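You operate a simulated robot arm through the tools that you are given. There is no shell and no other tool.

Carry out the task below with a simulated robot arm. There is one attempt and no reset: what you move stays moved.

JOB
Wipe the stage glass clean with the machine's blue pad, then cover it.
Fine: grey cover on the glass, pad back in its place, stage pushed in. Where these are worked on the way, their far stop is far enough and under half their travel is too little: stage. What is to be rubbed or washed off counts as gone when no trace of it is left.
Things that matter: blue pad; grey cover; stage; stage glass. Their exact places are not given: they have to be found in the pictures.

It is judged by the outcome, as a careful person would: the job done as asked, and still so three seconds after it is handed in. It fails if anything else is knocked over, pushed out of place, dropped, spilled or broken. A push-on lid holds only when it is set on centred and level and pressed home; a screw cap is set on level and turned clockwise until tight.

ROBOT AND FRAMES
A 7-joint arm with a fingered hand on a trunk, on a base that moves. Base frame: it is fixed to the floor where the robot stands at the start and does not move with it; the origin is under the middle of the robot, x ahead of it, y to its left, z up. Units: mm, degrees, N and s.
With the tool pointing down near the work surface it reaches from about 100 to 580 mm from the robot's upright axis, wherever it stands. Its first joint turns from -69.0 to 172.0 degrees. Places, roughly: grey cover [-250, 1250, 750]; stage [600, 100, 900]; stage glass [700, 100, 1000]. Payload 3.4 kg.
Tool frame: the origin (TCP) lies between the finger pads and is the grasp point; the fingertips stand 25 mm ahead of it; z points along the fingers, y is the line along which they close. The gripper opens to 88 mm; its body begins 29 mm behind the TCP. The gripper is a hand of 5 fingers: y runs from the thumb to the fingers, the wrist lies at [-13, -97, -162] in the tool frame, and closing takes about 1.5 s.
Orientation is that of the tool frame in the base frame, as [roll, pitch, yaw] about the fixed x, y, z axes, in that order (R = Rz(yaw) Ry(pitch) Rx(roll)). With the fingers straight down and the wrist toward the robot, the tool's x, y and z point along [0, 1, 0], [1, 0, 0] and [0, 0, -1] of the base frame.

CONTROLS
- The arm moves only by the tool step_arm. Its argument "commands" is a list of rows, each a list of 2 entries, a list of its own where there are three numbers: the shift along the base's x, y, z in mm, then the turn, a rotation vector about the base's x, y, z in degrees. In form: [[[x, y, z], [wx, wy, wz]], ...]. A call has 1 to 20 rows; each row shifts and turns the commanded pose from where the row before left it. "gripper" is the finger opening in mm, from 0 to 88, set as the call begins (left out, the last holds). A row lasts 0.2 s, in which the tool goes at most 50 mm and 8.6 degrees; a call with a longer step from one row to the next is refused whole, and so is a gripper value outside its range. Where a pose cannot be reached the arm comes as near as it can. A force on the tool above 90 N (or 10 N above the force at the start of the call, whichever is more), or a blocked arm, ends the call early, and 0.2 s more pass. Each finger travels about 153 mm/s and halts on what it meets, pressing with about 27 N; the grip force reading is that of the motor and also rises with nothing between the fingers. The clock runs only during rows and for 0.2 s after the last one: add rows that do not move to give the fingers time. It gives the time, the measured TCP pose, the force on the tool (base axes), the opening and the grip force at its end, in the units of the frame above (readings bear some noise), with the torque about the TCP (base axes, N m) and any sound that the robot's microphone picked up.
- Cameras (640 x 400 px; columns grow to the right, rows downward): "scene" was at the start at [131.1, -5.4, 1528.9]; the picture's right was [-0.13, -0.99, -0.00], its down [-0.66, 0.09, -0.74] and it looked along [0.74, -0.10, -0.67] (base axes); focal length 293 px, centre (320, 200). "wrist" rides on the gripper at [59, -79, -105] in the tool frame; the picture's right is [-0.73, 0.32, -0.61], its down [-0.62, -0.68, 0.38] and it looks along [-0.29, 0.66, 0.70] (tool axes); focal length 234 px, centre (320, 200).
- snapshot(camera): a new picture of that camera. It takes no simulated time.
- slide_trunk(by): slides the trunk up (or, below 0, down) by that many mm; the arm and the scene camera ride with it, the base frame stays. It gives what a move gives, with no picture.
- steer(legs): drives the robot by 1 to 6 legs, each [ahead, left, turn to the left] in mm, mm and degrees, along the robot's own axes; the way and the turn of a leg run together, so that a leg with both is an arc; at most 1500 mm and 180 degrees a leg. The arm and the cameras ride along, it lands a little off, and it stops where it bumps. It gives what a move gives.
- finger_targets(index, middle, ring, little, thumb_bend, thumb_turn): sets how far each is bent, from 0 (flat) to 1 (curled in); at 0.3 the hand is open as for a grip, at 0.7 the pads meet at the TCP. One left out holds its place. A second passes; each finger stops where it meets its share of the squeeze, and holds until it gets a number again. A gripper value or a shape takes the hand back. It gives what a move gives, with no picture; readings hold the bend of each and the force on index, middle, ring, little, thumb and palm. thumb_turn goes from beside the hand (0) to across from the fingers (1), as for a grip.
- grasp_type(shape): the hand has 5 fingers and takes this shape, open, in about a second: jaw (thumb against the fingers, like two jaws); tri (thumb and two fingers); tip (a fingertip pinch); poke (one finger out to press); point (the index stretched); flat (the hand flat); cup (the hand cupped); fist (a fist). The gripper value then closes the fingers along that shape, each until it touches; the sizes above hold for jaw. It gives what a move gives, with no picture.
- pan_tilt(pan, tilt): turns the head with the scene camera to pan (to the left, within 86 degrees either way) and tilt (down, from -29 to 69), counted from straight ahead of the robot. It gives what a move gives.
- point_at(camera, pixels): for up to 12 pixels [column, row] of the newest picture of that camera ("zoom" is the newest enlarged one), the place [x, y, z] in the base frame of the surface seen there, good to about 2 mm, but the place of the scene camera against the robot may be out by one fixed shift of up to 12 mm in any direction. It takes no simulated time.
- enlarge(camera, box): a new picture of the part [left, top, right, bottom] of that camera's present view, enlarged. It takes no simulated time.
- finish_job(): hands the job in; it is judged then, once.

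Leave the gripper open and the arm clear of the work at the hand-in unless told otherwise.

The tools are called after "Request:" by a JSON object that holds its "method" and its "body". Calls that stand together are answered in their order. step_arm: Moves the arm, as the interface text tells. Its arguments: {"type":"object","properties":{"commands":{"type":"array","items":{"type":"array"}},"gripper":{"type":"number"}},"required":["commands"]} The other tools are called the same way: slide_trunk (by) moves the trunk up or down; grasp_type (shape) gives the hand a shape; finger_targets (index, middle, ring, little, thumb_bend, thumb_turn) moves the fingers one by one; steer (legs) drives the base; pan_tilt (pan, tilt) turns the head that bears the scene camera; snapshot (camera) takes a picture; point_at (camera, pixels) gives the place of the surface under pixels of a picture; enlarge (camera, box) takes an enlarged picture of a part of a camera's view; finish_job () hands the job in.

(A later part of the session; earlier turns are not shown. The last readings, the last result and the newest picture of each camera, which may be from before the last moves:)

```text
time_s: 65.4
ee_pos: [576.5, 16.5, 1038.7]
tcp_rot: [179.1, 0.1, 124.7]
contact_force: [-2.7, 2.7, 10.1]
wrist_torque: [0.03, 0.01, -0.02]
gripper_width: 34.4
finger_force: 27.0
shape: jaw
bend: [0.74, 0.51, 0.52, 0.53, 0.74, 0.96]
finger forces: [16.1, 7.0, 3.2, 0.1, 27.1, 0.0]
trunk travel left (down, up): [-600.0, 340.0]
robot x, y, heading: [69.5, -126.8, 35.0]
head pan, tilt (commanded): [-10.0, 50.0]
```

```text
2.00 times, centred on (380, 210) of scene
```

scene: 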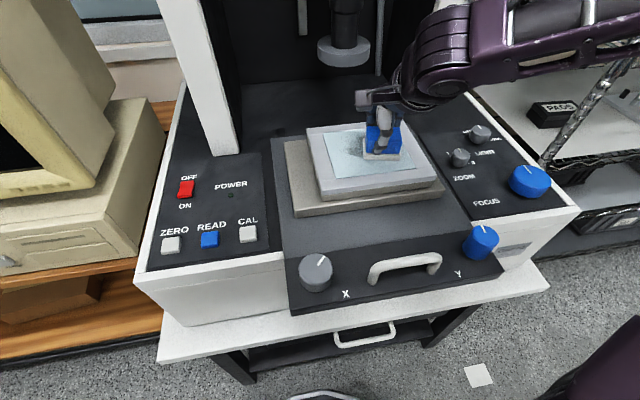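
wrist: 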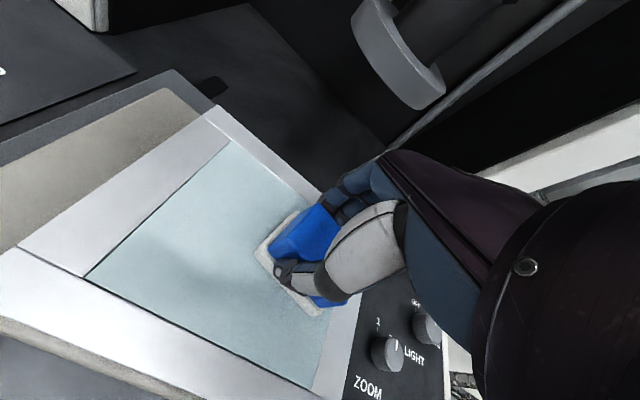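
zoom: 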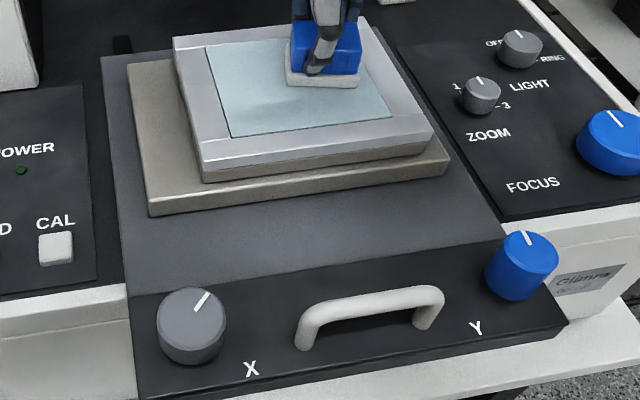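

Mostly clean already. I do the far row sweeping left, then come back over the middle and near rows for a second pass.

Request:
{"method": "step_arm", "body": {"commands": [[[8.2, 5.7, 0], [0, 0, 0]], [[-5.7, 8.2, 0], [0, 0, 0]], [[-5.7, 8.2, 0], [0, 0, 0]], [[-5.7, 8.2, 0], [0, 0, 0]], [[-5.7, 8.2, 0], [0, 0, 0]], [[-5.7, 8.2, 0], [0, 0, 0]], [[-5.7, 8.2, 0], [0, 0, 0]], [[-5.7, 8.2, 0], [0, 0, 0]], [[-8.2, -5.7, 0], [0, 0, 0]], [[-4.1, -2.9, 0], [0, 0, 0]], [[5.7, -8.2, 0], [0, 0, 0]], [[5.7, -8.2, 0], [0, 0, 0]], [[5.7, -8.2, 0], [0, 0, 0]], [[5.7, -8.2, 0], [0, 0, 0]], [[5.7, -8.2, 0], [0, 0, 0]], [[5.7, -8.2, 0], [0, 0, 0]], [[5.7, -8.2, 0], [0, 0, 0]], [[0, 0, 0], [0, 0, 0]]]}}

Request:
{"method": "step_arm", "body": {"commands": [[[-8.2, -5.7, 0], [0, 0, 0]], [[-8.2, -5.7, 0], [0, 0, 0]], [[-5.7, 8.2, 0], [0, 0, 0]], [[-5.7, 8.2, 0], [0, 0, 0]], [[-5.7, 8.2, 0], [0, 0, 0]], [[-5.7, 8.2, 0], [0, 0, 0]], [[-5.7, 8.2, 0], [0, 0, 0]], [[-5.7, 8.2, 0], [0, 0, 0]], [[-5.7, 8.2, 0], [0, 0, 0]], [[-8.2, -5.7, 0], [0, 0, 0]], [[-4.1, -2.9, 0], [0, 0, 0]], [[5.7, -8.2, 0], [0, 0, 0]], [[5.7, -8.2, 0], [0, 0, 0]], [[5.7, -8.2, 0], [0, 0, 0]], [[5.7, -8.2, 0], [0, 0, 0]], [[5.7, -8.2, 0], [0, 0, 0]], [[5.7, -8.2, 0], [0, 0, 0]], [[5.7, -8.2, 0], [0, 0, 0]], [[0, 0, 0], [0, 0, 0]]]}}

Request:
{"method": "snapshot", "body": {"camera": "wrist"}}

Request:
{"method": "enlarge", "body": {"camera": "scene", "box": [260, 110, 500, 310]}}

```text
time_s: 69.2
ee_pos: [573.5, 13.0, 1039.7]
tcp_rot: [179.3, 0.1, 124.5]
contact_force: [-1.2, 0.1, 4.0]
wrist_torque: [0.04, 0.04, -0.04]
gripper_width: 34.9
finger_force: 26.7
shape: jaw
bend: [0.74, 0.51, 0.52, 0.53, 0.74, 0.96]
finger forces: [16.0, 7.1, 3.4, 0.3, 27.2, 0.0]
trunk travel left (down, up): [-600.0, 340.0]
robot x, y, heading: [73.5, -129.9, 35.1]
head pan, tilt (commanded): [-10.0, 50.0]
```

```text
time_s: 73.2
ee_pos: [545.1, -6.8, 1038.1]
tcp_rot: [179.3, 0.0, 124.6]
contact_force: [-1.3, 1.3, 4.0]
wrist_torque: [0.02, 0.06, 0.03]
gripper_width: 34.6
finger_force: 26.8
shape: jaw
bend: [0.74, 0.51, 0.52, 0.53, 0.74, 0.96]
finger forces: [16.0, 7.1, 3.3, 0.3, 27.2, 0.0]
trunk travel left (down, up): [-600.0, 340.0]
robot x, y, heading: [71.0, -128.9, 35.1]
head pan, tilt (commanded): [-10.0, 50.0]
```

```text
taken
```

wrist: 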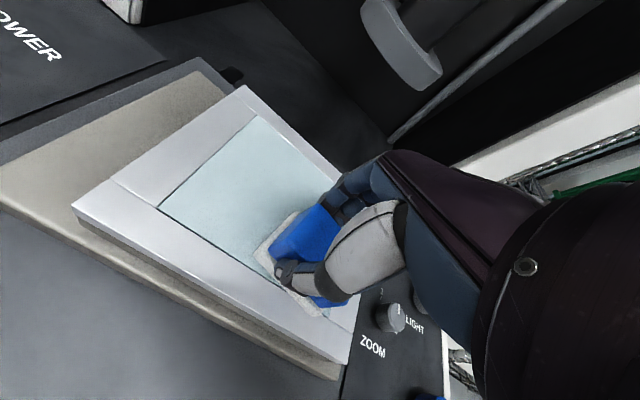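

```text
2.00 times, centred on (380, 210) of scene
```

zoom: 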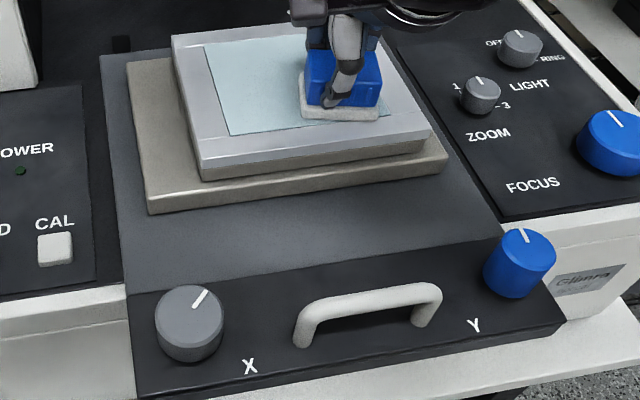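

Force is light and the glass looks clean. I lift the pad and inspect the whole glass.

Request:
{"method": "step_arm", "body": {"commands": [[[0, 0, 20], [0, 0, 0]], [[0, 0, 30], [0, 0, 0]], [[11, -16, 10], [0, 0, 0]], [[11, -16, 10], [0, 0, 0]], [[11, -16, 0], [0, 0, 0]], [[0, 0, 0], [0, 0, 0]]]}}

Request:
{"method": "enlarge", "body": {"camera": "wrist", "box": [100, 80, 340, 320]}}

Request:
{"method": "enlarge", "body": {"camera": "scene", "box": [310, 90, 450, 200]}}

```text
time_s: 74.6
ee_pos: [578.7, -53.7, 1109.6]
tcp_rot: [179.2, 0.0, 124.5]
contact_force: [-0.5, 0.3, 0.7]
wrist_torque: [0.0, -0.02, 0.02]
gripper_width: 34.5
finger_force: 26.9
shape: jaw
bend: [0.74, 0.51, 0.52, 0.53, 0.74, 0.96]
finger forces: [15.9, 7.1, 3.4, 0.2, 26.6, 0.1]
trunk travel left (down, up): [-600.0, 340.0]
robot x, y, heading: [68.1, -130.9, 35.2]
head pan, tilt (commanded): [-10.0, 50.0]
```

```text
1.67 times, centred on (220, 200) of wrist
```

zoom: 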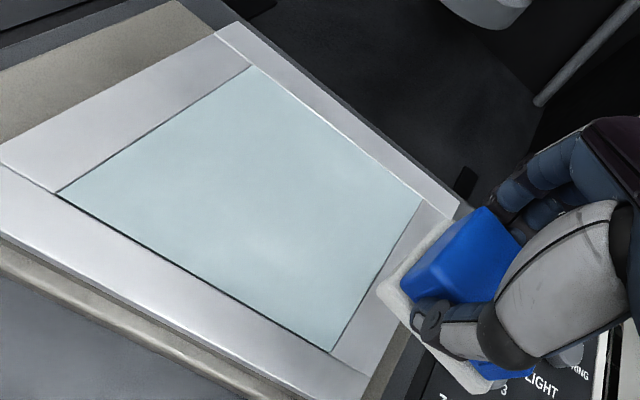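

```text
3.64 times, centred on (380, 145) of scene
```

zoom: 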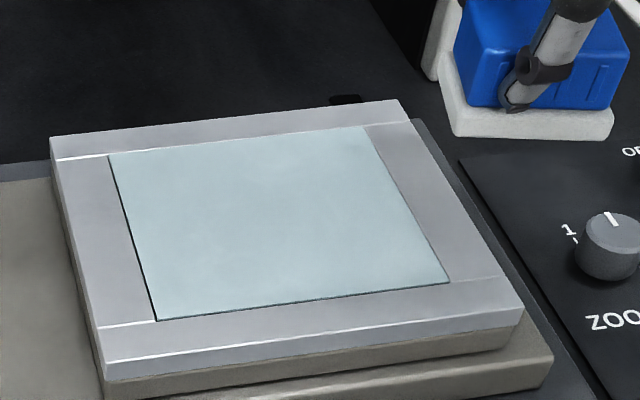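

The glass looks fully clean. I do one more pass with firmer pressure from right to left over the middle, which should also bring the carrier back to where it was.

Request:
{"method": "step_arm", "body": {"commands": [[[-4.4, 29.2, 0], [0, 0, 0]], [[-4.4, 29.2, 0], [0, 0, 0]], [[0, 0, -30], [0, 0, 0]], [[0, 0, -30], [0, 0, 0]], [[0, 0, -8], [0, 0, 0]], [[0, 0, -2], [0, 0, 0]], [[0, 0, 0], [0, 0, 0]]]}}

Request:
{"method": "step_arm", "body": {"commands": [[[0, 0, -1.5], [0, 0, 0]], [[0, 0, 0], [0, 0, 0]]]}}

```text
time_s: 76.2
ee_pos: [571.1, 4.3, 1038.8]
tcp_rot: [179.2, 0.0, 124.6]
contact_force: [2.0, 0.0, 4.3]
wrist_torque: [0.03, -0.03, 0.0]
gripper_width: 34.6
finger_force: 26.7
shape: jaw
bend: [0.74, 0.51, 0.52, 0.53, 0.74, 0.96]
finger forces: [16.2, 7.4, 3.6, 0.3, 26.2, 0.0]
trunk travel left (down, up): [-600.0, 340.0]
robot x, y, heading: [72.3, -127.8, 34.9]
head pan, tilt (commanded): [-10.0, 50.0]
```

```text
time_s: 76.8
ee_pos: [570.5, 3.9, 1037.9]
tcp_rot: [179.1, 0.0, 124.5]
contact_force: [3.0, 1.0, 12.9]
wrist_torque: [-0.01, -0.08, -0.01]
gripper_width: 34.5
finger_force: 27.3
shape: jaw
bend: [0.74, 0.51, 0.52, 0.53, 0.74, 0.96]
finger forces: [17.0, 7.9, 3.9, 0.4, 26.0, 0.1]
trunk travel left (down, up): [-600.0, 340.0]
robot x, y, heading: [71.6, -130.3, 35.1]
head pan, tilt (commanded): [-10.0, 50.0]
```

Request:
{"method": "step_arm", "body": {"commands": [[[0, 0, -0.8], [0, 0, 0]], [[-5.7, 8.2, 0], [0, 0, 0]], [[-5.7, 8.2, 0], [0, 0, 0]], [[-5.7, 8.2, 0], [0, 0, 0]], [[-5.7, 8.2, 0], [0, 0, 0]], [[-5.7, 8.2, 0], [0, 0, 0]], [[-5.7, 8.2, 0], [0, 0, 0]], [[-5.7, 8.2, 0], [0, 0, 0]], [[0, 0, 0], [0, 0, 0]]]}}

Request:
{"method": "enlarge", "body": {"camera": "scene", "box": [260, 110, 500, 310]}}

```text
time_s: 78.8
ee_pos: [528.2, 59.3, 1036.7]
tcp_rot: [179.1, 0.0, 124.6]
contact_force: [3.0, -5.2, 19.6]
wrist_torque: [-0.11, -0.08, -0.01]
gripper_width: 34.6
finger_force: 26.7
shape: jaw
bend: [0.74, 0.5, 0.51, 0.52, 0.74, 0.98]
finger forces: [16.4, 8.6, 4.0, 1.3, 29.4, 0.0]
trunk travel left (down, up): [-600.0, 340.0]
robot x, y, heading: [68.4, -128.1, 35.3]
head pan, tilt (commanded): [-10.0, 50.0]
```

```text
2.00 times, centred on (380, 210) of scene
```

zoom: 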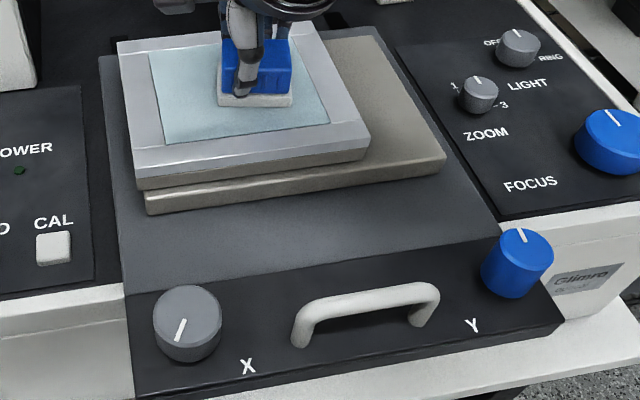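

The firmer press carried the carrier too far left. I measure it, so I can move it back right precisely while the pad sticks to it.

Request:
{"method": "point_at", "body": {"camera": "zoom", "pixels": [[168, 141], [150, 52], [330, 123], [119, 42], [136, 178], [368, 150], [145, 195], [446, 155]]}}

Request:
{"method": "snapshot", "body": {"camera": "wrist"}}

```text
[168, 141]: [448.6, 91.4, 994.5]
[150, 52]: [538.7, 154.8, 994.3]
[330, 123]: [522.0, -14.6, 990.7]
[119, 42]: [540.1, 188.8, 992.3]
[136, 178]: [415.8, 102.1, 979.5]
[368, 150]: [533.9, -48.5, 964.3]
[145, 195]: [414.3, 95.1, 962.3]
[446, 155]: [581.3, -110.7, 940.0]
```

```text
taken
```

wrist: 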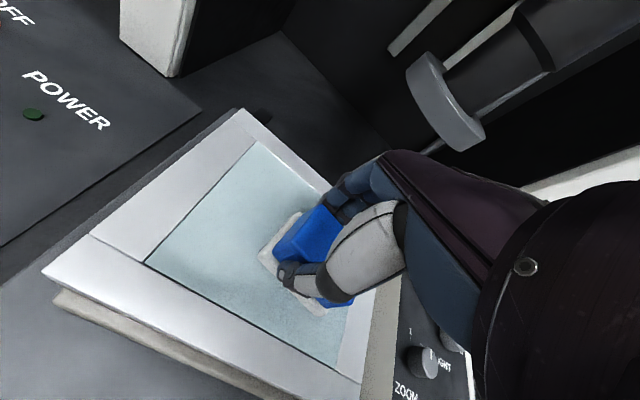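

The carrier is 37 mm left of its original place. With this press it sticks to the pad, so I move right in a measured chunk and check.

Request:
{"method": "step_arm", "body": {"commands": [[[4.6, -6.6, 0], [0, 0, 0]], [[4.6, -6.6, 0], [0, 0, 0]], [[4.6, -6.6, 0], [0, 0, 0]], [[0, 0, 0], [0, 0, 0]]]}}

Request:
{"method": "enlarge", "body": {"camera": "scene", "box": [260, 110, 500, 310]}}

```text
time_s: 79.8
ee_pos: [541.8, 40.9, 1036.8]
tcp_rot: [179.1, 0.1, 124.6]
contact_force: [-2.4, 4.5, 14.9]
wrist_torque: [0.13, 0.06, 0.03]
gripper_width: 34.8
finger_force: 26.3
shape: jaw
bend: [0.74, 0.51, 0.52, 0.53, 0.74, 0.96]
finger forces: [16.7, 6.9, 3.1, 0.1, 27.0, 0.0]
trunk travel left (down, up): [-600.0, 340.0]
robot x, y, heading: [68.4, -128.6, 35.3]
head pan, tilt (commanded): [-10.0, 50.0]
```

```text
2.00 times, centred on (380, 210) of scene
```

zoom: 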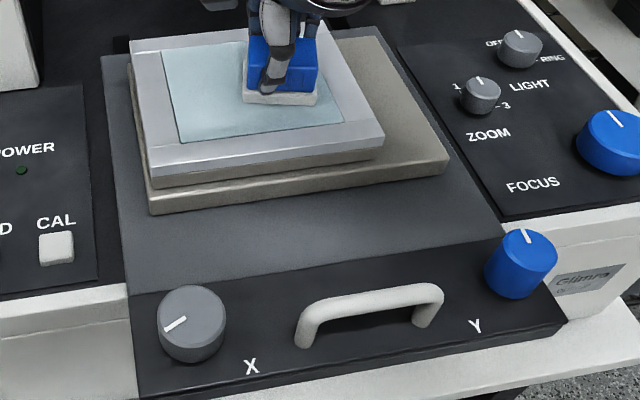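

Request:
{"method": "point_at", "body": {"camera": "zoom", "pixels": [[182, 145], [162, 50], [343, 122]]}}

Request:
{"method": "step_arm", "body": {"commands": [[[4.6, -6.6, 0], [0, 0, 0]], [[4.6, -6.6, 0], [0, 0, 0]], [[0, 0, 0], [0, 0, 0]]]}}

Request:
{"method": "enlarge", "body": {"camera": "scene", "box": [260, 110, 500, 310]}}

```text
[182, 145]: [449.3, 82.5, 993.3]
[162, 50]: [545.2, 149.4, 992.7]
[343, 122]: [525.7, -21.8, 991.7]
```

```text
time_s: 80.6
ee_pos: [550.4, 28.3, 1037.0]
tcp_rot: [179.1, 0.1, 124.6]
contact_force: [-2.0, 3.6, 15.9]
wrist_torque: [0.11, 0.03, -0.04]
gripper_width: 34.8
finger_force: 27.1
shape: jaw
bend: [0.74, 0.51, 0.52, 0.53, 0.74, 0.95]
finger forces: [16.6, 6.8, 3.2, 0.0, 27.2, 0.1]
trunk travel left (down, up): [-600.0, 340.0]
robot x, y, heading: [66.4, -126.0, 35.5]
head pan, tilt (commanded): [-10.0, 50.0]
```

```text
2.00 times, centred on (380, 210) of scene
```

zoom: 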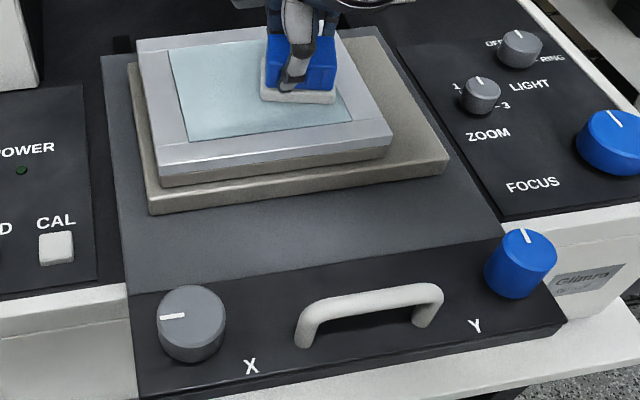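

The knob mark is now pointing left (still about 20 mm off). I continue right.

Request:
{"method": "step_arm", "body": {"commands": [[[0, 0, -0.5], [0, 0, 0]], [[4.6, -6.6, 0], [0, 0, 0]], [[4.6, -6.6, 0], [0, 0, 0]], [[4.6, -6.6, 0], [0, 0, 0]], [[0, 0, 0], [0, 0, 0]]]}}

Request:
{"method": "enlarge", "body": {"camera": "scene", "box": [260, 110, 500, 310]}}

Request:
{"method": "point_at", "body": {"camera": "zoom", "pixels": [[205, 139], [185, 47], [195, 168]]}}

```text
time_s: 81.8
ee_pos: [565.1, 7.5, 1036.2]
tcp_rot: [179.0, 0.1, 124.6]
contact_force: [-1.9, 3.1, 13.7]
wrist_torque: [0.11, 0.04, -0.02]
gripper_width: 34.5
finger_force: 26.6
shape: jaw
bend: [0.74, 0.51, 0.53, 0.53, 0.74, 0.95]
finger forces: [16.2, 6.5, 3.0, 0.1, 27.3, 0.0]
trunk travel left (down, up): [-600.0, 340.0]
robot x, y, heading: [66.4, -126.9, 35.0]
head pan, tilt (commanded): [-10.0, 50.0]
```

```text
2.00 times, centred on (380, 210) of scene
```

zoom: 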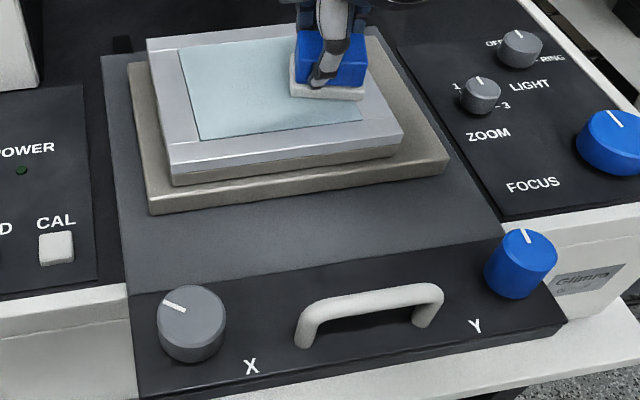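

```text
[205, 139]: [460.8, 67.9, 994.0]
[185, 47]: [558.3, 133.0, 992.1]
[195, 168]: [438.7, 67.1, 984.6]
```

About 11 mm remain. One more push right with slightly more pressure.

Request:
{"method": "step_arm", "body": {"commands": [[[0, 0, -0.8], [0, 0, 0]], [[4.6, -6.6, 0], [0, 0, 0]], [[4.6, -6.6, 0], [0, 0, 0]], [[0, 0, 0], [0, 0, 0]]]}}

Request:
{"method": "enlarge", "body": {"camera": "scene", "box": [260, 110, 500, 310]}}

```text
time_s: 82.8
ee_pos: [572.8, -4.4, 1035.8]
tcp_rot: [179.0, 0.1, 124.7]
contact_force: [-2.7, 3.4, 16.1]
wrist_torque: [0.1, 0.03, 0.02]
gripper_width: 34.6
finger_force: 26.4
shape: jaw
bend: [0.74, 0.51, 0.53, 0.53, 0.74, 0.95]
finger forces: [16.1, 6.6, 3.1, 0.1, 27.3, 0.0]
trunk travel left (down, up): [-600.0, 340.0]
robot x, y, heading: [66.8, -127.3, 35.2]
head pan, tilt (commanded): [-10.0, 50.0]
```

```text
2.00 times, centred on (380, 210) of scene
```

zoom: 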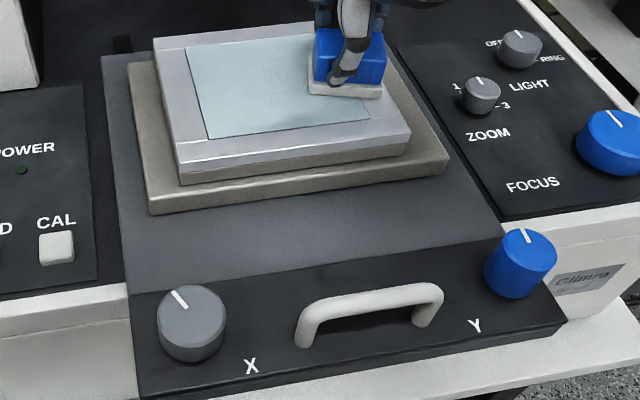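

About 8 mm remain. I lift, return left, press and push right again.

Request:
{"method": "step_arm", "body": {"commands": [[[0, 0, 12], [0, 0, 0]], [[-14.3, 20.5, 0], [0, 0, 0]], [[-14.3, 20.5, 0], [0, 0, 0]], [[0, 0, -8], [0, 0, 0]], [[0, 0, -2], [0, 0, 0]], [[0, 0, -1.5], [0, 0, 0]], [[0, 0, 0], [0, 0, 0]]]}}

Request:
{"method": "step_arm", "body": {"commands": [[[0, 0, -0.5], [0, 0, 0]], [[4.6, -6.6, 0], [0, 0, 0]], [[4.6, -6.6, 0], [0, 0, 0]], [[0, 0, 0], [0, 0, 0]]]}}

Request:
{"method": "enlarge", "body": {"camera": "scene", "box": [260, 110, 500, 310]}}

```text
time_s: 84.4
ee_pos: [546.5, 34.2, 1037.4]
tcp_rot: [179.0, -0.1, 124.7]
contact_force: [2.5, -0.5, 12.8]
wrist_torque: [0.0, -0.02, 0.02]
gripper_width: 34.6
finger_force: 27.2
shape: jaw
bend: [0.74, 0.51, 0.53, 0.53, 0.74, 0.96]
finger forces: [17.0, 7.5, 4.1, 0.0, 26.5, 0.0]
trunk travel left (down, up): [-600.0, 340.0]
robot x, y, heading: [69.3, -127.4, 35.1]
head pan, tilt (commanded): [-10.0, 50.0]
```

```text
time_s: 85.4
ee_pos: [554.2, 22.8, 1037.0]
tcp_rot: [179.1, 0.2, 124.7]
contact_force: [-2.6, 3.2, 14.4]
wrist_torque: [0.1, 0.07, 0.01]
gripper_width: 34.7
finger_force: 27.0
shape: jaw
bend: [0.74, 0.51, 0.53, 0.53, 0.74, 0.95]
finger forces: [16.2, 6.6, 3.1, 0.0, 27.1, 0.0]
trunk travel left (down, up): [-600.0, 340.0]
robot x, y, heading: [71.9, -126.4, 34.9]
head pan, tilt (commanded): [-10.0, 50.0]
```

```text
2.00 times, centred on (380, 210) of scene
```

zoom: 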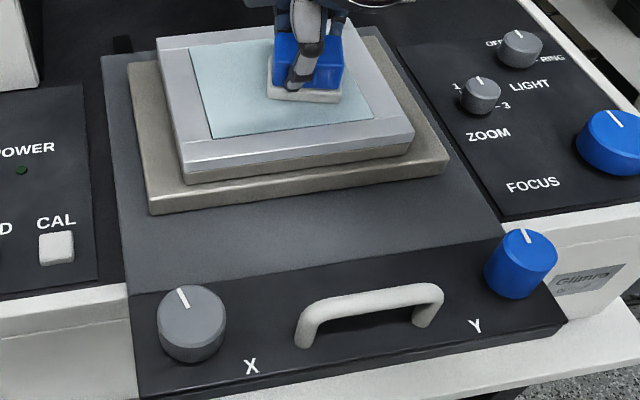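

The mark is now about 15–20° short (≈4 mm). One more short push.

Request:
{"method": "step_arm", "body": {"commands": [[[4.6, -6.6, 0], [0, 0, 0]], [[3, -4.3, 0], [0, 0, 0]], [[0, 0, 0], [0, 0, 0]]]}}

Request:
{"method": "enlarge", "body": {"camera": "scene", "box": [260, 110, 500, 310]}}

Request:
{"method": "point_at", "body": {"camera": "zoom", "pixels": [[214, 138], [194, 47], [215, 140], [195, 45]]}}

```text
time_s: 86.2
ee_pos: [562.1, 11.7, 1036.9]
tcp_rot: [179.1, 0.1, 124.7]
contact_force: [-2.3, 4.6, 14.7]
wrist_torque: [0.12, 0.07, -0.02]
gripper_width: 34.8
finger_force: 27.0
shape: jaw
bend: [0.74, 0.51, 0.53, 0.53, 0.75, 0.95]
finger forces: [16.3, 6.6, 3.2, 0.0, 27.0, 0.1]
trunk travel left (down, up): [-600.0, 340.0]
robot x, y, heading: [72.8, -125.6, 35.0]
head pan, tilt (commanded): [-10.0, 50.0]
```

```text
2.00 times, centred on (380, 210) of scene
```

zoom: 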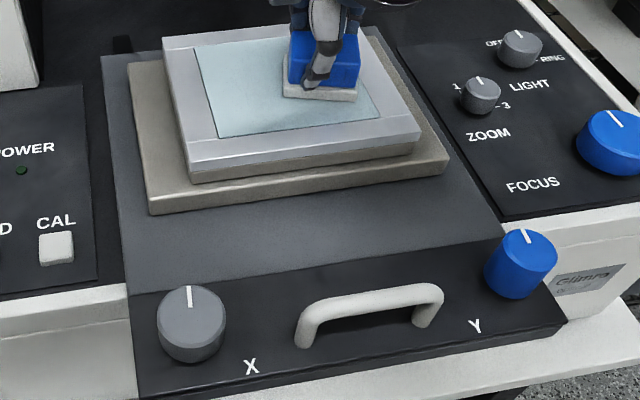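

```text
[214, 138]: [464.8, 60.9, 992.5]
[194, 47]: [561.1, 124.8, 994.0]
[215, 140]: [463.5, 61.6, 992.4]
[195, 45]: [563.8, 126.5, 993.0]
```

The X mark points straight up again, as at the start; the carrier is back. I lift the pad straight up and inspect the glass.

Request:
{"method": "step_arm", "body": {"commands": [[[0, 0, 10], [0, 0, 0]], [[0, 0, 30], [0, 0, 0]], [[0, 0, 40], [0, 0, 0]], [[14, -20, 20], [0, 0, 0]], [[14, -20, 0], [0, 0, 0]], [[14, -20, 0], [0, 0, 0]], [[0, 0, 0], [0, 0, 0]]]}}

Request:
{"method": "enlarge", "body": {"camera": "scene", "box": [310, 90, 450, 200]}}

Request:
{"method": "snapshot", "body": {"camera": "wrist"}}

Request:
{"method": "enlarge", "body": {"camera": "scene", "box": [260, 110, 500, 310]}}

```text
time_s: 87.8
ee_pos: [605.2, -48.7, 1135.2]
tcp_rot: [179.4, 0.0, 124.6]
contact_force: [0.5, 0.0, 0.3]
wrist_torque: [0.03, -0.01, -0.02]
gripper_width: 34.6
finger_force: 27.2
shape: jaw
bend: [0.74, 0.51, 0.53, 0.53, 0.74, 0.96]
finger forces: [16.0, 6.6, 3.7, 0.1, 26.2, 0.0]
trunk travel left (down, up): [-600.0, 340.0]
robot x, y, heading: [71.7, -128.5, 35.0]
head pan, tilt (commanded): [-10.0, 50.0]
```

```text
3.64 times, centred on (380, 145) of scene
```

zoom: 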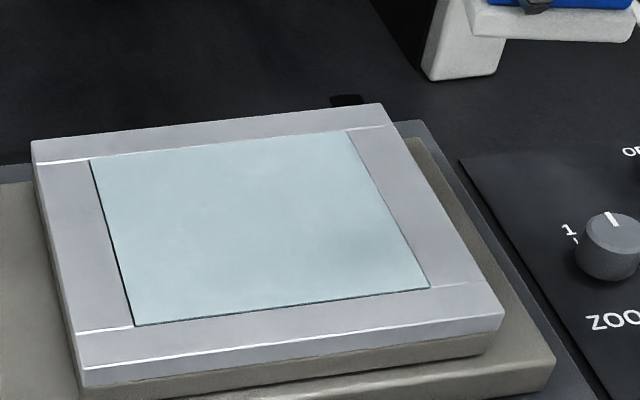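

```text
taken
```

wrist: 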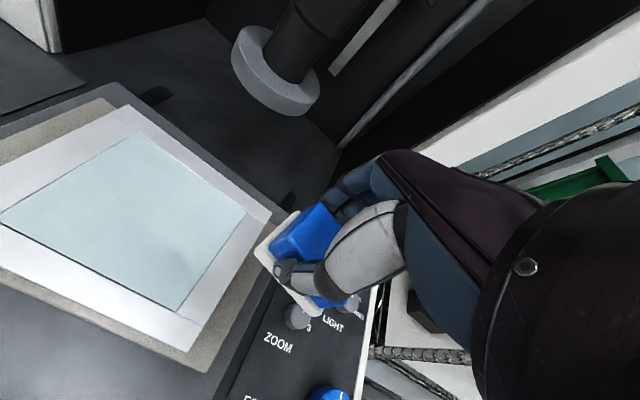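

```text
2.00 times, centred on (380, 210) of scene
```

zoom: 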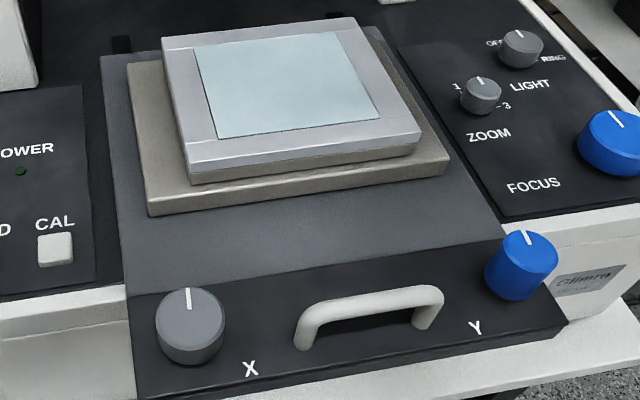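

The glass is spotless. I bring the arm back to a neutral place and drive to the pad's place again.

Request:
{"method": "step_arm", "body": {"commands": [[[-33, 18, 0], [0, 0, 0]], [[-33, 18, 0], [0, 0, 0]], [[-33, 18, 0], [0, 0, 0]], [[0, 0, 0], [0, 0, 0]]]}}

Request:
{"method": "steer", "body": {"legs": [[0, -260, 0], [88, 0, 0]]}}

Request:
{"method": "pan_tilt", "body": {"pan": 0, "tilt": 60}}

Request:
{"method": "snapshot", "body": {"camera": "scene"}}

Request:
{"method": "snapshot", "body": {"camera": "wrist"}}

```text
time_s: 88.8
ee_pos: [507.1, 3.6, 1135.4]
tcp_rot: [179.2, -0.1, 124.6]
contact_force: [0.1, 0.0, 0.2]
wrist_torque: [0.0, 0.0, 0.02]
gripper_width: 34.6
finger_force: 27.6
shape: jaw
bend: [0.74, 0.51, 0.53, 0.53, 0.74, 0.96]
finger forces: [16.0, 6.5, 3.6, 0.0, 26.1, 0.0]
trunk travel left (down, up): [-600.0, 340.0]
robot x, y, heading: [71.0, -130.4, 35.1]
head pan, tilt (commanded): [-10.0, 50.0]
```

```text
time_s: 91.3
ee_pos: [727.6, -153.7, 1136.0]
tcp_rot: [179.3, 0.0, 125.2]
contact_force: [0.2, 0.2, -0.7]
wrist_torque: [0.02, 0.03, 0.03]
gripper_width: 34.6
finger_force: 27.0
shape: jaw
bend: [0.74, 0.51, 0.53, 0.53, 0.74, 0.96]
finger forces: [15.9, 6.5, 3.7, 0.0, 26.1, 0.0]
trunk travel left (down, up): [-600.0, 340.0]
robot x, y, heading: [292.1, -288.7, 35.6]
head pan, tilt (commanded): [-10.0, 50.0]
```

```text
time_s: 92.1
ee_pos: [726.7, -154.1, 1136.2]
tcp_rot: [179.2, 0.0, 125.2]
contact_force: [-0.1, 1.0, -0.2]
wrist_torque: [0.0, 0.02, 0.02]
gripper_width: 34.6
finger_force: 26.6
shape: jaw
bend: [0.74, 0.51, 0.53, 0.53, 0.74, 0.96]
finger forces: [15.9, 6.6, 3.7, 0.0, 26.0, 0.0]
trunk travel left (down, up): [-600.0, 340.0]
robot x, y, heading: [290.0, -290.5, 35.4]
head pan, tilt (commanded): [0.0, 60.0]
```

```text
taken
```

scene: 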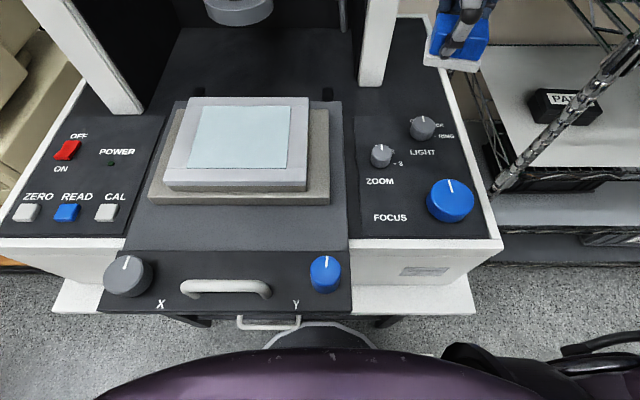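

```text
taken
```

wrist: 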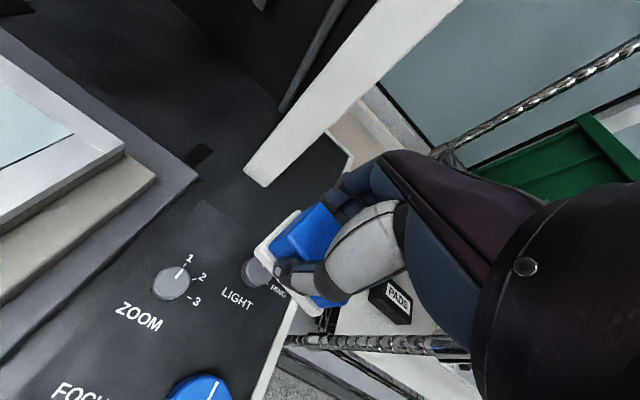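

I verify the position reference by measuring the upright's bottom corner again (earlier (847.5,-38.3)).

Request:
{"method": "point_at", "body": {"camera": "wrist", "pixels": [[263, 184], [246, 170], [264, 187], [245, 172], [170, 270], [182, 268]]}}

Request:
{"method": "enlarge", "body": {"camera": "wrist", "box": [220, 130, 380, 330]}}

```text
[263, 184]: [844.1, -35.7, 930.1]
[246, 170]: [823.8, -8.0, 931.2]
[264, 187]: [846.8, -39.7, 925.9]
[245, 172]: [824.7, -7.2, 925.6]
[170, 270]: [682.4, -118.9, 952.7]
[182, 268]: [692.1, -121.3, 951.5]
```

```text
2.00 times, centred on (300, 230) of wrist
```

zoom: 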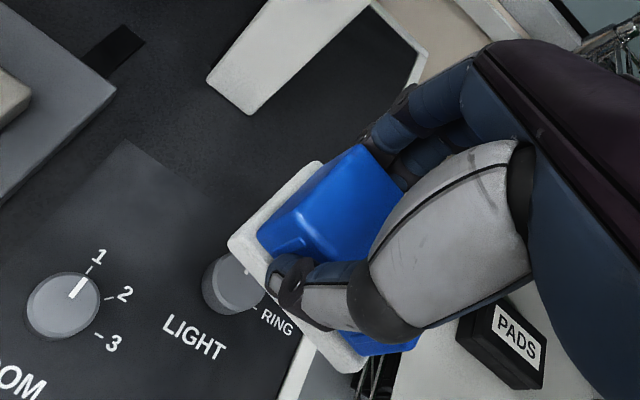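

Reference agrees within 2 mm. I measure where the pad sits in the hand now.

Request:
{"method": "point_at", "body": {"camera": "zoom", "pixels": [[232, 243], [318, 166], [345, 366], [260, 236], [360, 148], [335, 190], [300, 215], [300, 240], [385, 340], [270, 252], [240, 262]]}}

```text
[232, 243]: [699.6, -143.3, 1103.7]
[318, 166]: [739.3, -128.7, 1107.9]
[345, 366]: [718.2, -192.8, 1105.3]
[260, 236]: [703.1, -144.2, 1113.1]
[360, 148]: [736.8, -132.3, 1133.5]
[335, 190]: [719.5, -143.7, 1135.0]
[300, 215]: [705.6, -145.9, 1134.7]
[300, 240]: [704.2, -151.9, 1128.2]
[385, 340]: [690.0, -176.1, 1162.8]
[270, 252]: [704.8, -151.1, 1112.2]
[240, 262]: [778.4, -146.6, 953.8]
```

The pad has turned about 14° clockwise in the hand (felt corners (700,-143), (718,-193), (739,-129)). I'll counter-rotate the hand on placing. First I come 8 mm nearer for reach.

Request:
{"method": "steer", "body": {"legs": [[8, 0, -0.4]]}}

Request:
{"method": "step_arm", "body": {"commands": [[[0, 0, 0], [0, 0, 6]], [[0, 0, 0], [0, 0, 6]], [[0, 0, 0], [0, 0, 1.5]], [[0, 0, 0], [0, 0, 0]]]}}

Request:
{"method": "snapshot", "body": {"camera": "wrist"}}

Request:
{"method": "enlarge", "body": {"camera": "scene", "box": [400, 0, 520, 100]}}

```text
time_s: 92.8
ee_pos: [734.7, -153.8, 1136.4]
tcp_rot: [179.2, 0.1, 124.6]
contact_force: [0.2, -0.3, -0.5]
wrist_torque: [0.02, 0.0, -0.04]
gripper_width: 34.5
finger_force: 27.3
shape: jaw
bend: [0.74, 0.51, 0.53, 0.53, 0.74, 0.96]
finger forces: [15.8, 6.6, 3.7, 0.0, 26.1, 0.2]
trunk travel left (down, up): [-600.0, 340.0]
robot x, y, heading: [299.9, -289.0, 35.1]
head pan, tilt (commanded): [0.0, 60.0]
```

```text
time_s: 93.8
ee_pos: [734.6, -151.4, 1135.2]
tcp_rot: [179.2, 0.0, 138.3]
contact_force: [0.2, 0.0, 1.0]
wrist_torque: [0.02, -0.01, 0.02]
gripper_width: 34.3
finger_force: 27.1
shape: jaw
bend: [0.74, 0.51, 0.53, 0.53, 0.74, 0.96]
finger forces: [15.9, 6.5, 3.6, 0.1, 26.1, 0.0]
trunk travel left (down, up): [-600.0, 340.0]
robot x, y, heading: [297.4, -283.7, 35.4]
head pan, tilt (commanded): [0.0, 60.0]
```

```text
taken
```

wrist: 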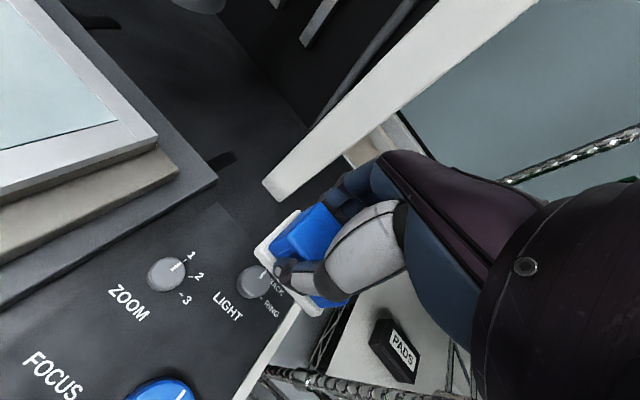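

```text
4.00 times, centred on (460, 50) of scene
```

zoom: 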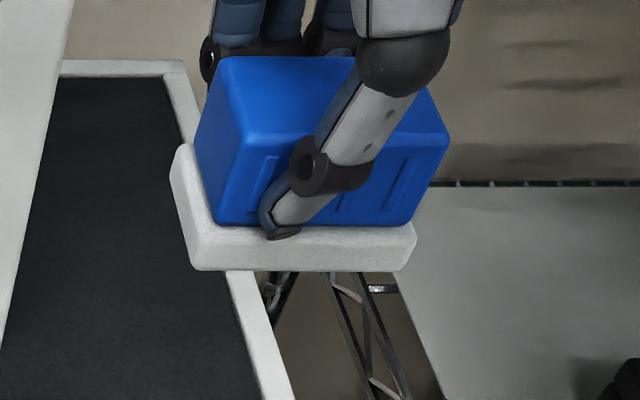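

The pad's front edge is now square to the machine. I re-measure its corners.

Request:
{"method": "enlarge", "body": {"camera": "wrist", "box": [220, 180, 380, 340]}}

Request:
{"method": "point_at", "body": {"camera": "zoom", "pixels": [[178, 182], [268, 78], [290, 330], [290, 80], [205, 165]]}}

```text
2.50 times, centred on (300, 260) of wrist
```

zoom: 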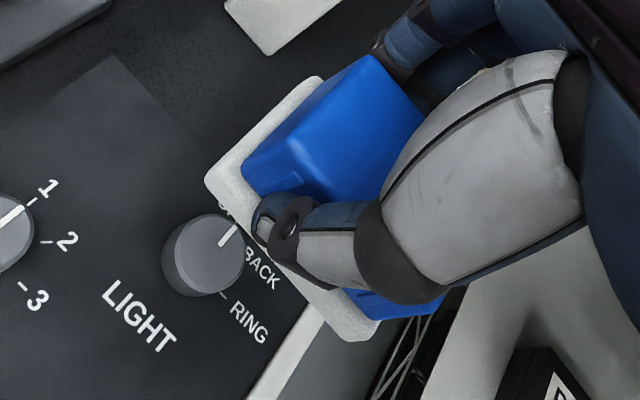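

```text
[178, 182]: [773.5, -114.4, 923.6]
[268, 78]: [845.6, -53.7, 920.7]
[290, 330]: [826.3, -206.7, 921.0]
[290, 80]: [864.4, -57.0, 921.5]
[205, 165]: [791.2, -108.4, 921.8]
```

Request:
{"method": "point_at", "body": {"camera": "zoom", "pixels": [[210, 180], [316, 82], [345, 333], [214, 190], [308, 84], [360, 335], [255, 25], [375, 60], [245, 165]]}}

```text
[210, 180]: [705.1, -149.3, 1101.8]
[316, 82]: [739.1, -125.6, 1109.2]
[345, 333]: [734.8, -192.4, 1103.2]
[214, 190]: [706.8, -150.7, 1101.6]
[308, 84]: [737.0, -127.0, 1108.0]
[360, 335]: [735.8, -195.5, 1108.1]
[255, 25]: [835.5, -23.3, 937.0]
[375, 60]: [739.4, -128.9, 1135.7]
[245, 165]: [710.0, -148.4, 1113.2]
```

The pad is aligned; its centre is (3,-8) mm off the TCP. I move so its centre comes to (838.5,-92), then lower to just above the panel.

Request:
{"method": "step_arm", "body": {"commands": [[[33.6, 22.6, 0], [0, 0, 0]], [[33.6, 22.6, 0], [0, 0, 0]], [[33.6, 22.5, 0], [0, 0, 0]], [[0, 0, -30], [0, 0, 0]], [[0, 0, -30], [0, 0, 0]], [[0, 0, -30], [0, 0, 0]], [[0, 0, -30], [0, 0, 0]], [[0, 0, -25], [0, 0, 0]], [[0, 0, 0], [0, 0, 0]]]}}

Request:
{"method": "snapshot", "body": {"camera": "wrist"}}

Request:
{"method": "enlarge", "body": {"camera": "scene", "box": [340, 40, 480, 160]}}

```text
time_s: 95.8
ee_pos: [834.1, -85.5, 990.5]
tcp_rot: [179.2, 0.1, 138.3]
contact_force: [0.7, -0.1, -0.6]
wrist_torque: [-0.01, -0.02, 0.01]
gripper_width: 34.7
finger_force: 26.5
shape: jaw
bend: [0.74, 0.51, 0.53, 0.53, 0.74, 0.96]
finger forces: [15.7, 6.5, 3.8, 0.0, 25.9, 0.0]
trunk travel left (down, up): [-600.0, 340.0]
robot x, y, heading: [296.9, -291.1, 35.4]
head pan, tilt (commanded): [0.0, 60.0]
```

```text
taken
```

wrist: 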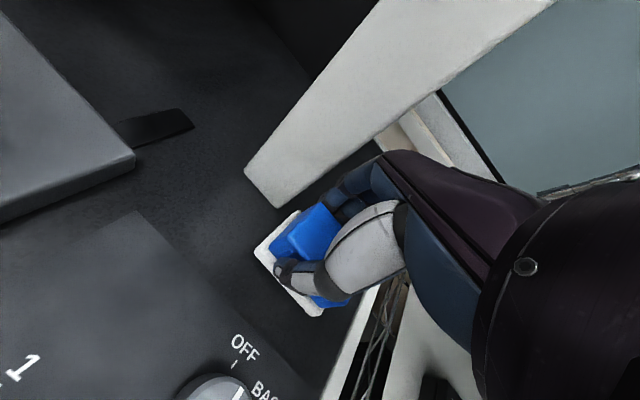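

```text
3.33 times, centred on (410, 100) of scene
```

zoom: 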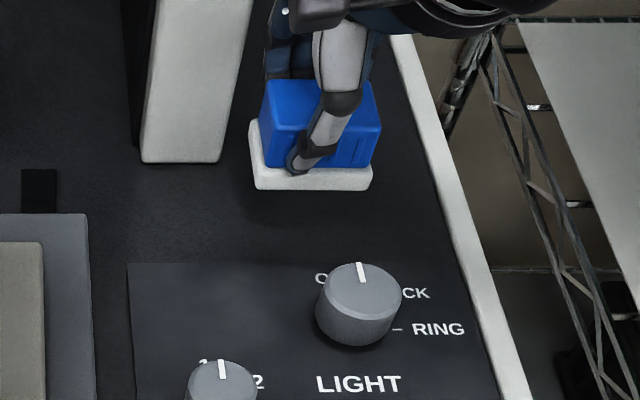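

Looks aligned. I lower to about 4 mm above the panel, then slowly to contact.

Request:
{"method": "step_arm", "body": {"commands": [[[1, 1.2, -12], [0, 0, 0]], [[0, 0, -12], [0, 0, 0]], [[0, 0, -2], [0, 0, 0]], [[0, 0, 0], [0, 0, 0]]]}}

Request:
{"method": "step_arm", "body": {"commands": [[[0, 0, -1.5], [0, 0, 0]], [[0, 0, -1.5], [0, 0, 0]], [[0, 0, 0], [0, 0, 0]]]}}

Request:
{"method": "enlarge", "body": {"camera": "scene", "box": [340, 40, 480, 160]}}

```text
time_s: 96.8
ee_pos: [837.3, -83.1, 965.0]
tcp_rot: [179.1, -0.1, 138.2]
contact_force: [-0.2, -0.8, -0.9]
wrist_torque: [0.0, -0.04, -0.03]
gripper_width: 34.5
finger_force: 27.4
shape: jaw
bend: [0.74, 0.51, 0.53, 0.53, 0.74, 0.96]
finger forces: [15.7, 6.4, 3.7, 0.0, 25.9, 0.0]
trunk travel left (down, up): [-600.0, 340.0]
robot x, y, heading: [295.9, -286.7, 35.5]
head pan, tilt (commanded): [0.0, 60.0]
```

```text
time_s: 97.6
ee_pos: [835.9, -83.9, 961.9]
tcp_rot: [179.3, 0.1, 138.2]
contact_force: [-0.8, 0.3, -0.9]
wrist_torque: [-0.01, 0.01, 0.01]
gripper_width: 34.6
finger_force: 27.7
shape: jaw
bend: [0.74, 0.51, 0.53, 0.53, 0.74, 0.96]
finger forces: [15.7, 6.5, 3.7, 0.0, 25.9, 0.1]
trunk travel left (down, up): [-600.0, 340.0]
robot x, y, heading: [297.9, -286.9, 35.3]
head pan, tilt (commanded): [0.0, 60.0]
```

```text
3.33 times, centred on (410, 100) of scene
```

zoom: 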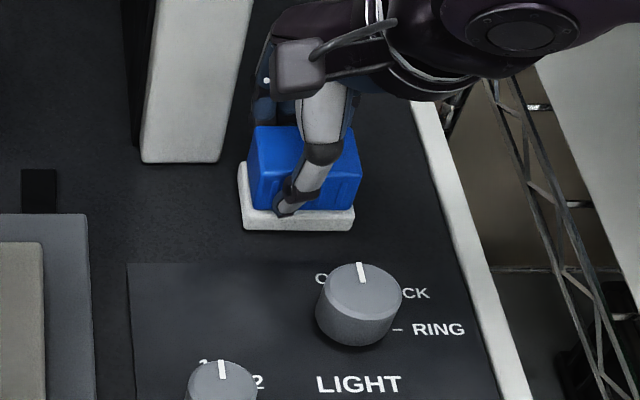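

Not in contact yet. I lower on in small steps.

Request:
{"method": "step_arm", "body": {"commands": [[[0, 0, -1.5], [0, 0, 0]], [[0, 0, -1.5], [0, 0, 0]], [[0, 0, 0], [0, 0, 0]]]}}

Request:
{"method": "step_arm", "body": {"commands": [[[0, 0, -1.5], [0, 0, 0]], [[0, 0, 0], [0, 0, 0]]]}}

Request:
{"method": "enlarge", "body": {"camera": "scene", "box": [340, 40, 480, 160]}}

```text
time_s: 98.4
ee_pos: [836.1, -83.0, 959.3]
tcp_rot: [179.1, 0.0, 138.2]
contact_force: [0.3, -0.7, 1.4]
wrist_torque: [-0.01, 0.02, -0.01]
gripper_width: 34.7
finger_force: 27.1
shape: jaw
bend: [0.74, 0.51, 0.53, 0.53, 0.74, 0.96]
finger forces: [16.0, 6.6, 3.8, 0.0, 26.0, 0.0]
trunk travel left (down, up): [-600.0, 340.0]
robot x, y, heading: [301.2, -281.2, 35.2]
head pan, tilt (commanded): [0.0, 60.0]
```

```text
time_s: 99.0
ee_pos: [835.4, -84.0, 958.6]
tcp_rot: [179.1, 0.0, 138.2]
contact_force: [2.3, -1.1, 8.0]
wrist_torque: [0.02, -0.02, 0.0]
gripper_width: 34.5
finger_force: 27.2
shape: jaw
bend: [0.74, 0.51, 0.53, 0.53, 0.74, 0.96]
finger forces: [16.4, 7.1, 4.2, 0.0, 26.1, 0.0]
trunk travel left (down, up): [-600.0, 340.0]
robot x, y, heading: [298.3, -283.4, 35.5]
head pan, tilt (commanded): [0.0, 60.0]
```

```text
3.33 times, centred on (410, 100) of scene
```

zoom: 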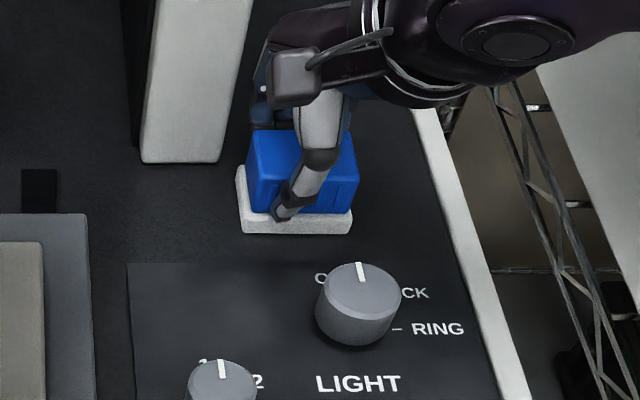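

Contact with 8 N. Compared to the original picture the pad is about 3 mm left and 3 mm too far back; I slide it that bit right and toward me before releasing.

Request:
{"method": "step_arm", "body": {"commands": [[[0, 0, 1.2], [0, 0, 0]], [[-0.7, -4.2, 0], [0, 0, 0]], [[0, 0, -0.6], [0, 0, 0]], [[0, 0, 0], [0, 0, 0]]]}}

Request:
{"method": "step_arm", "body": {"commands": [[[0, 0, 0], [0, 0, 0]], [[0, 0, 0], [0, 0, 0]], [[0, 0, 0], [0, 0, 0]], [[0, 0, 0], [0, 0, 0]], [[0, 0, 0], [0, 0, 0]]], "gripper": 62}}

Request:
{"method": "enlarge", "body": {"camera": "scene", "box": [340, 40, 480, 160]}}

Request:
{"method": "snapshot", "body": {"camera": "wrist"}}

```text
time_s: 100.0
ee_pos: [835.2, -86.4, 959.7]
tcp_rot: [179.1, 0.0, 138.2]
contact_force: [2.2, 3.1, 8.5]
wrist_torque: [0.11, -0.05, -0.02]
gripper_width: 34.3
finger_force: 26.8
shape: jaw
bend: [0.74, 0.51, 0.53, 0.53, 0.75, 0.96]
finger forces: [17.0, 7.5, 4.2, 0.0, 25.7, 0.0]
trunk travel left (down, up): [-600.0, 340.0]
robot x, y, heading: [297.9, -284.1, 35.5]
head pan, tilt (commanded): [0.0, 60.0]
```

```text
time_s: 101.2
ee_pos: [835.8, -87.9, 957.7]
tcp_rot: [179.2, 0.1, 138.2]
contact_force: [0.3, 0.4, 0.2]
wrist_torque: [0.0, 0.01, 0.0]
gripper_width: 61.5
finger_force: 0.1
shape: jaw
bend: [0.27, 0.37, 0.34, 0.35, 0.58, 0.99]
finger forces: [0.0, 0.0, 0.2, 0.0, 0.0, 0.0]
trunk travel left (down, up): [-600.0, 340.0]
robot x, y, heading: [296.8, -284.3, 35.5]
head pan, tilt (commanded): [0.0, 60.0]
```

```text
3.33 times, centred on (410, 100) of scene
```

zoom: 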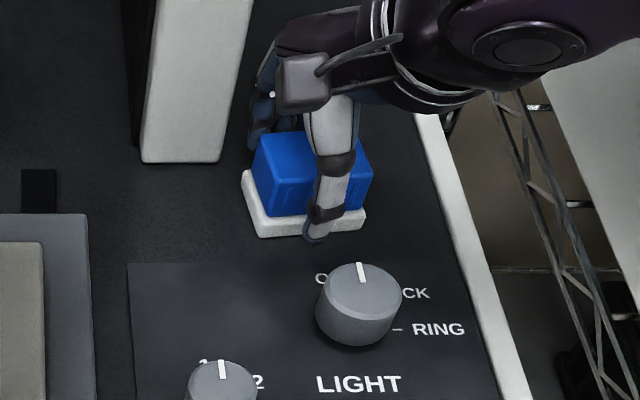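

```text
taken
```

wrist: 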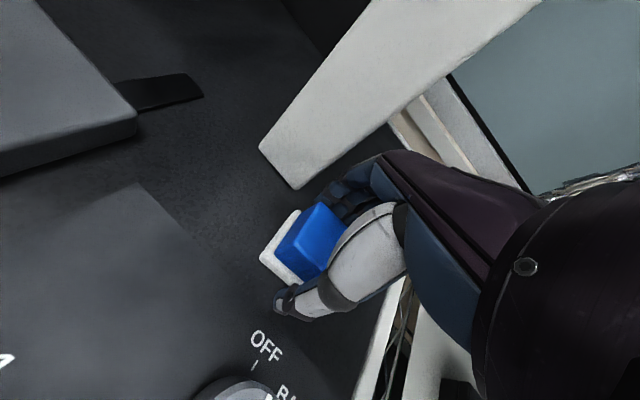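

Released; the pad turned a few degrees as the fingers opened. I lift straight up and look at how it stands.

Request:
{"method": "step_arm", "body": {"commands": [[[0, 0, 10], [0, 0, 0]], [[0, 0, 25], [0, 0, 0]], [[0, 0, 35], [0, 0, 0]], [[0, 0, 40], [0, 0, 0]], [[0, 0, 0], [0, 0, 0]]]}}

Request:
{"method": "enlarge", "body": {"camera": "scene", "box": [340, 40, 480, 160]}}

Request:
{"method": "enlarge", "body": {"camera": "wrist", "box": [180, 180, 340, 340]}}

```text
time_s: 102.4
ee_pos: [836.4, -89.5, 1068.5]
tcp_rot: [179.3, 0.0, 138.3]
contact_force: [0.0, -0.8, -0.1]
wrist_torque: [0.01, -0.01, 0.0]
gripper_width: 61.8
finger_force: 0.1
shape: jaw
bend: [0.27, 0.37, 0.34, 0.35, 0.58, 0.99]
finger forces: [0.0, 0.1, 0.0, 0.1, 0.0, 0.0]
trunk travel left (down, up): [-600.0, 340.0]
robot x, y, heading: [300.0, -285.3, 35.3]
head pan, tilt (commanded): [0.0, 60.0]
```

```text
3.33 times, centred on (410, 100) of scene
```

zoom: 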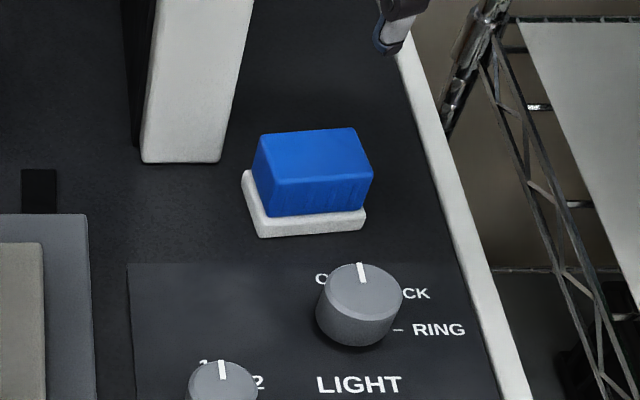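

```text
2.50 times, centred on (260, 260) of wrist
```

zoom: 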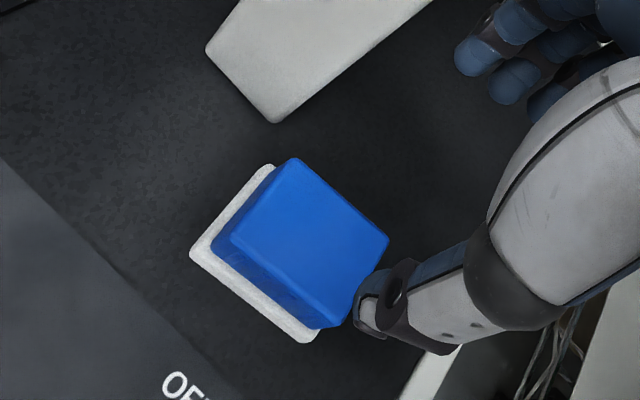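

The pad stands square again. I measure how far it is from its original place.

Request:
{"method": "point_at", "body": {"camera": "zoom", "pixels": [[195, 250], [268, 168], [306, 336], [295, 165], [384, 240], [325, 318], [232, 235], [305, 235], [275, 122]]}}

Request:
{"method": "enlarge", "body": {"camera": "scene", "box": [380, 60, 430, 110]}}

Request:
{"method": "point_at", "body": {"camera": "scene", "pixels": [[407, 85], [400, 82], [413, 82]]}}

```text
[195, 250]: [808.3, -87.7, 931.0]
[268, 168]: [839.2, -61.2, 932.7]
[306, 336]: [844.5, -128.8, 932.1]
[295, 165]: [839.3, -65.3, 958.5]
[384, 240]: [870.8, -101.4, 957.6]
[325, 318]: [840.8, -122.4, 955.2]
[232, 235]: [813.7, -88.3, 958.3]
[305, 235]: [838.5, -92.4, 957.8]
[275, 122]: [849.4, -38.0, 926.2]
```

```text
8.00 times, centred on (405, 85) of scene
```

zoom: 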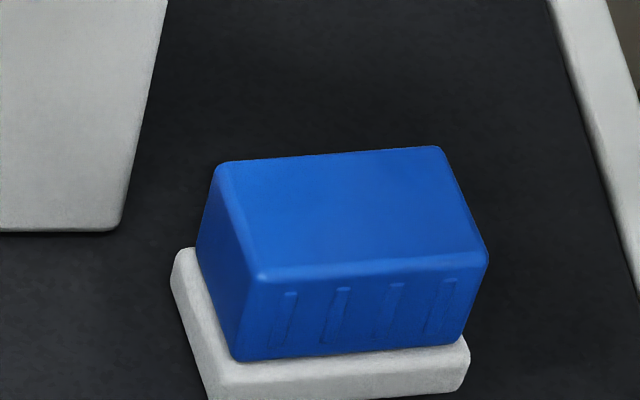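

```text
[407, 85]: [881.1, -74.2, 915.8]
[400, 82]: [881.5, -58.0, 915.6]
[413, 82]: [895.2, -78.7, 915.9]
```

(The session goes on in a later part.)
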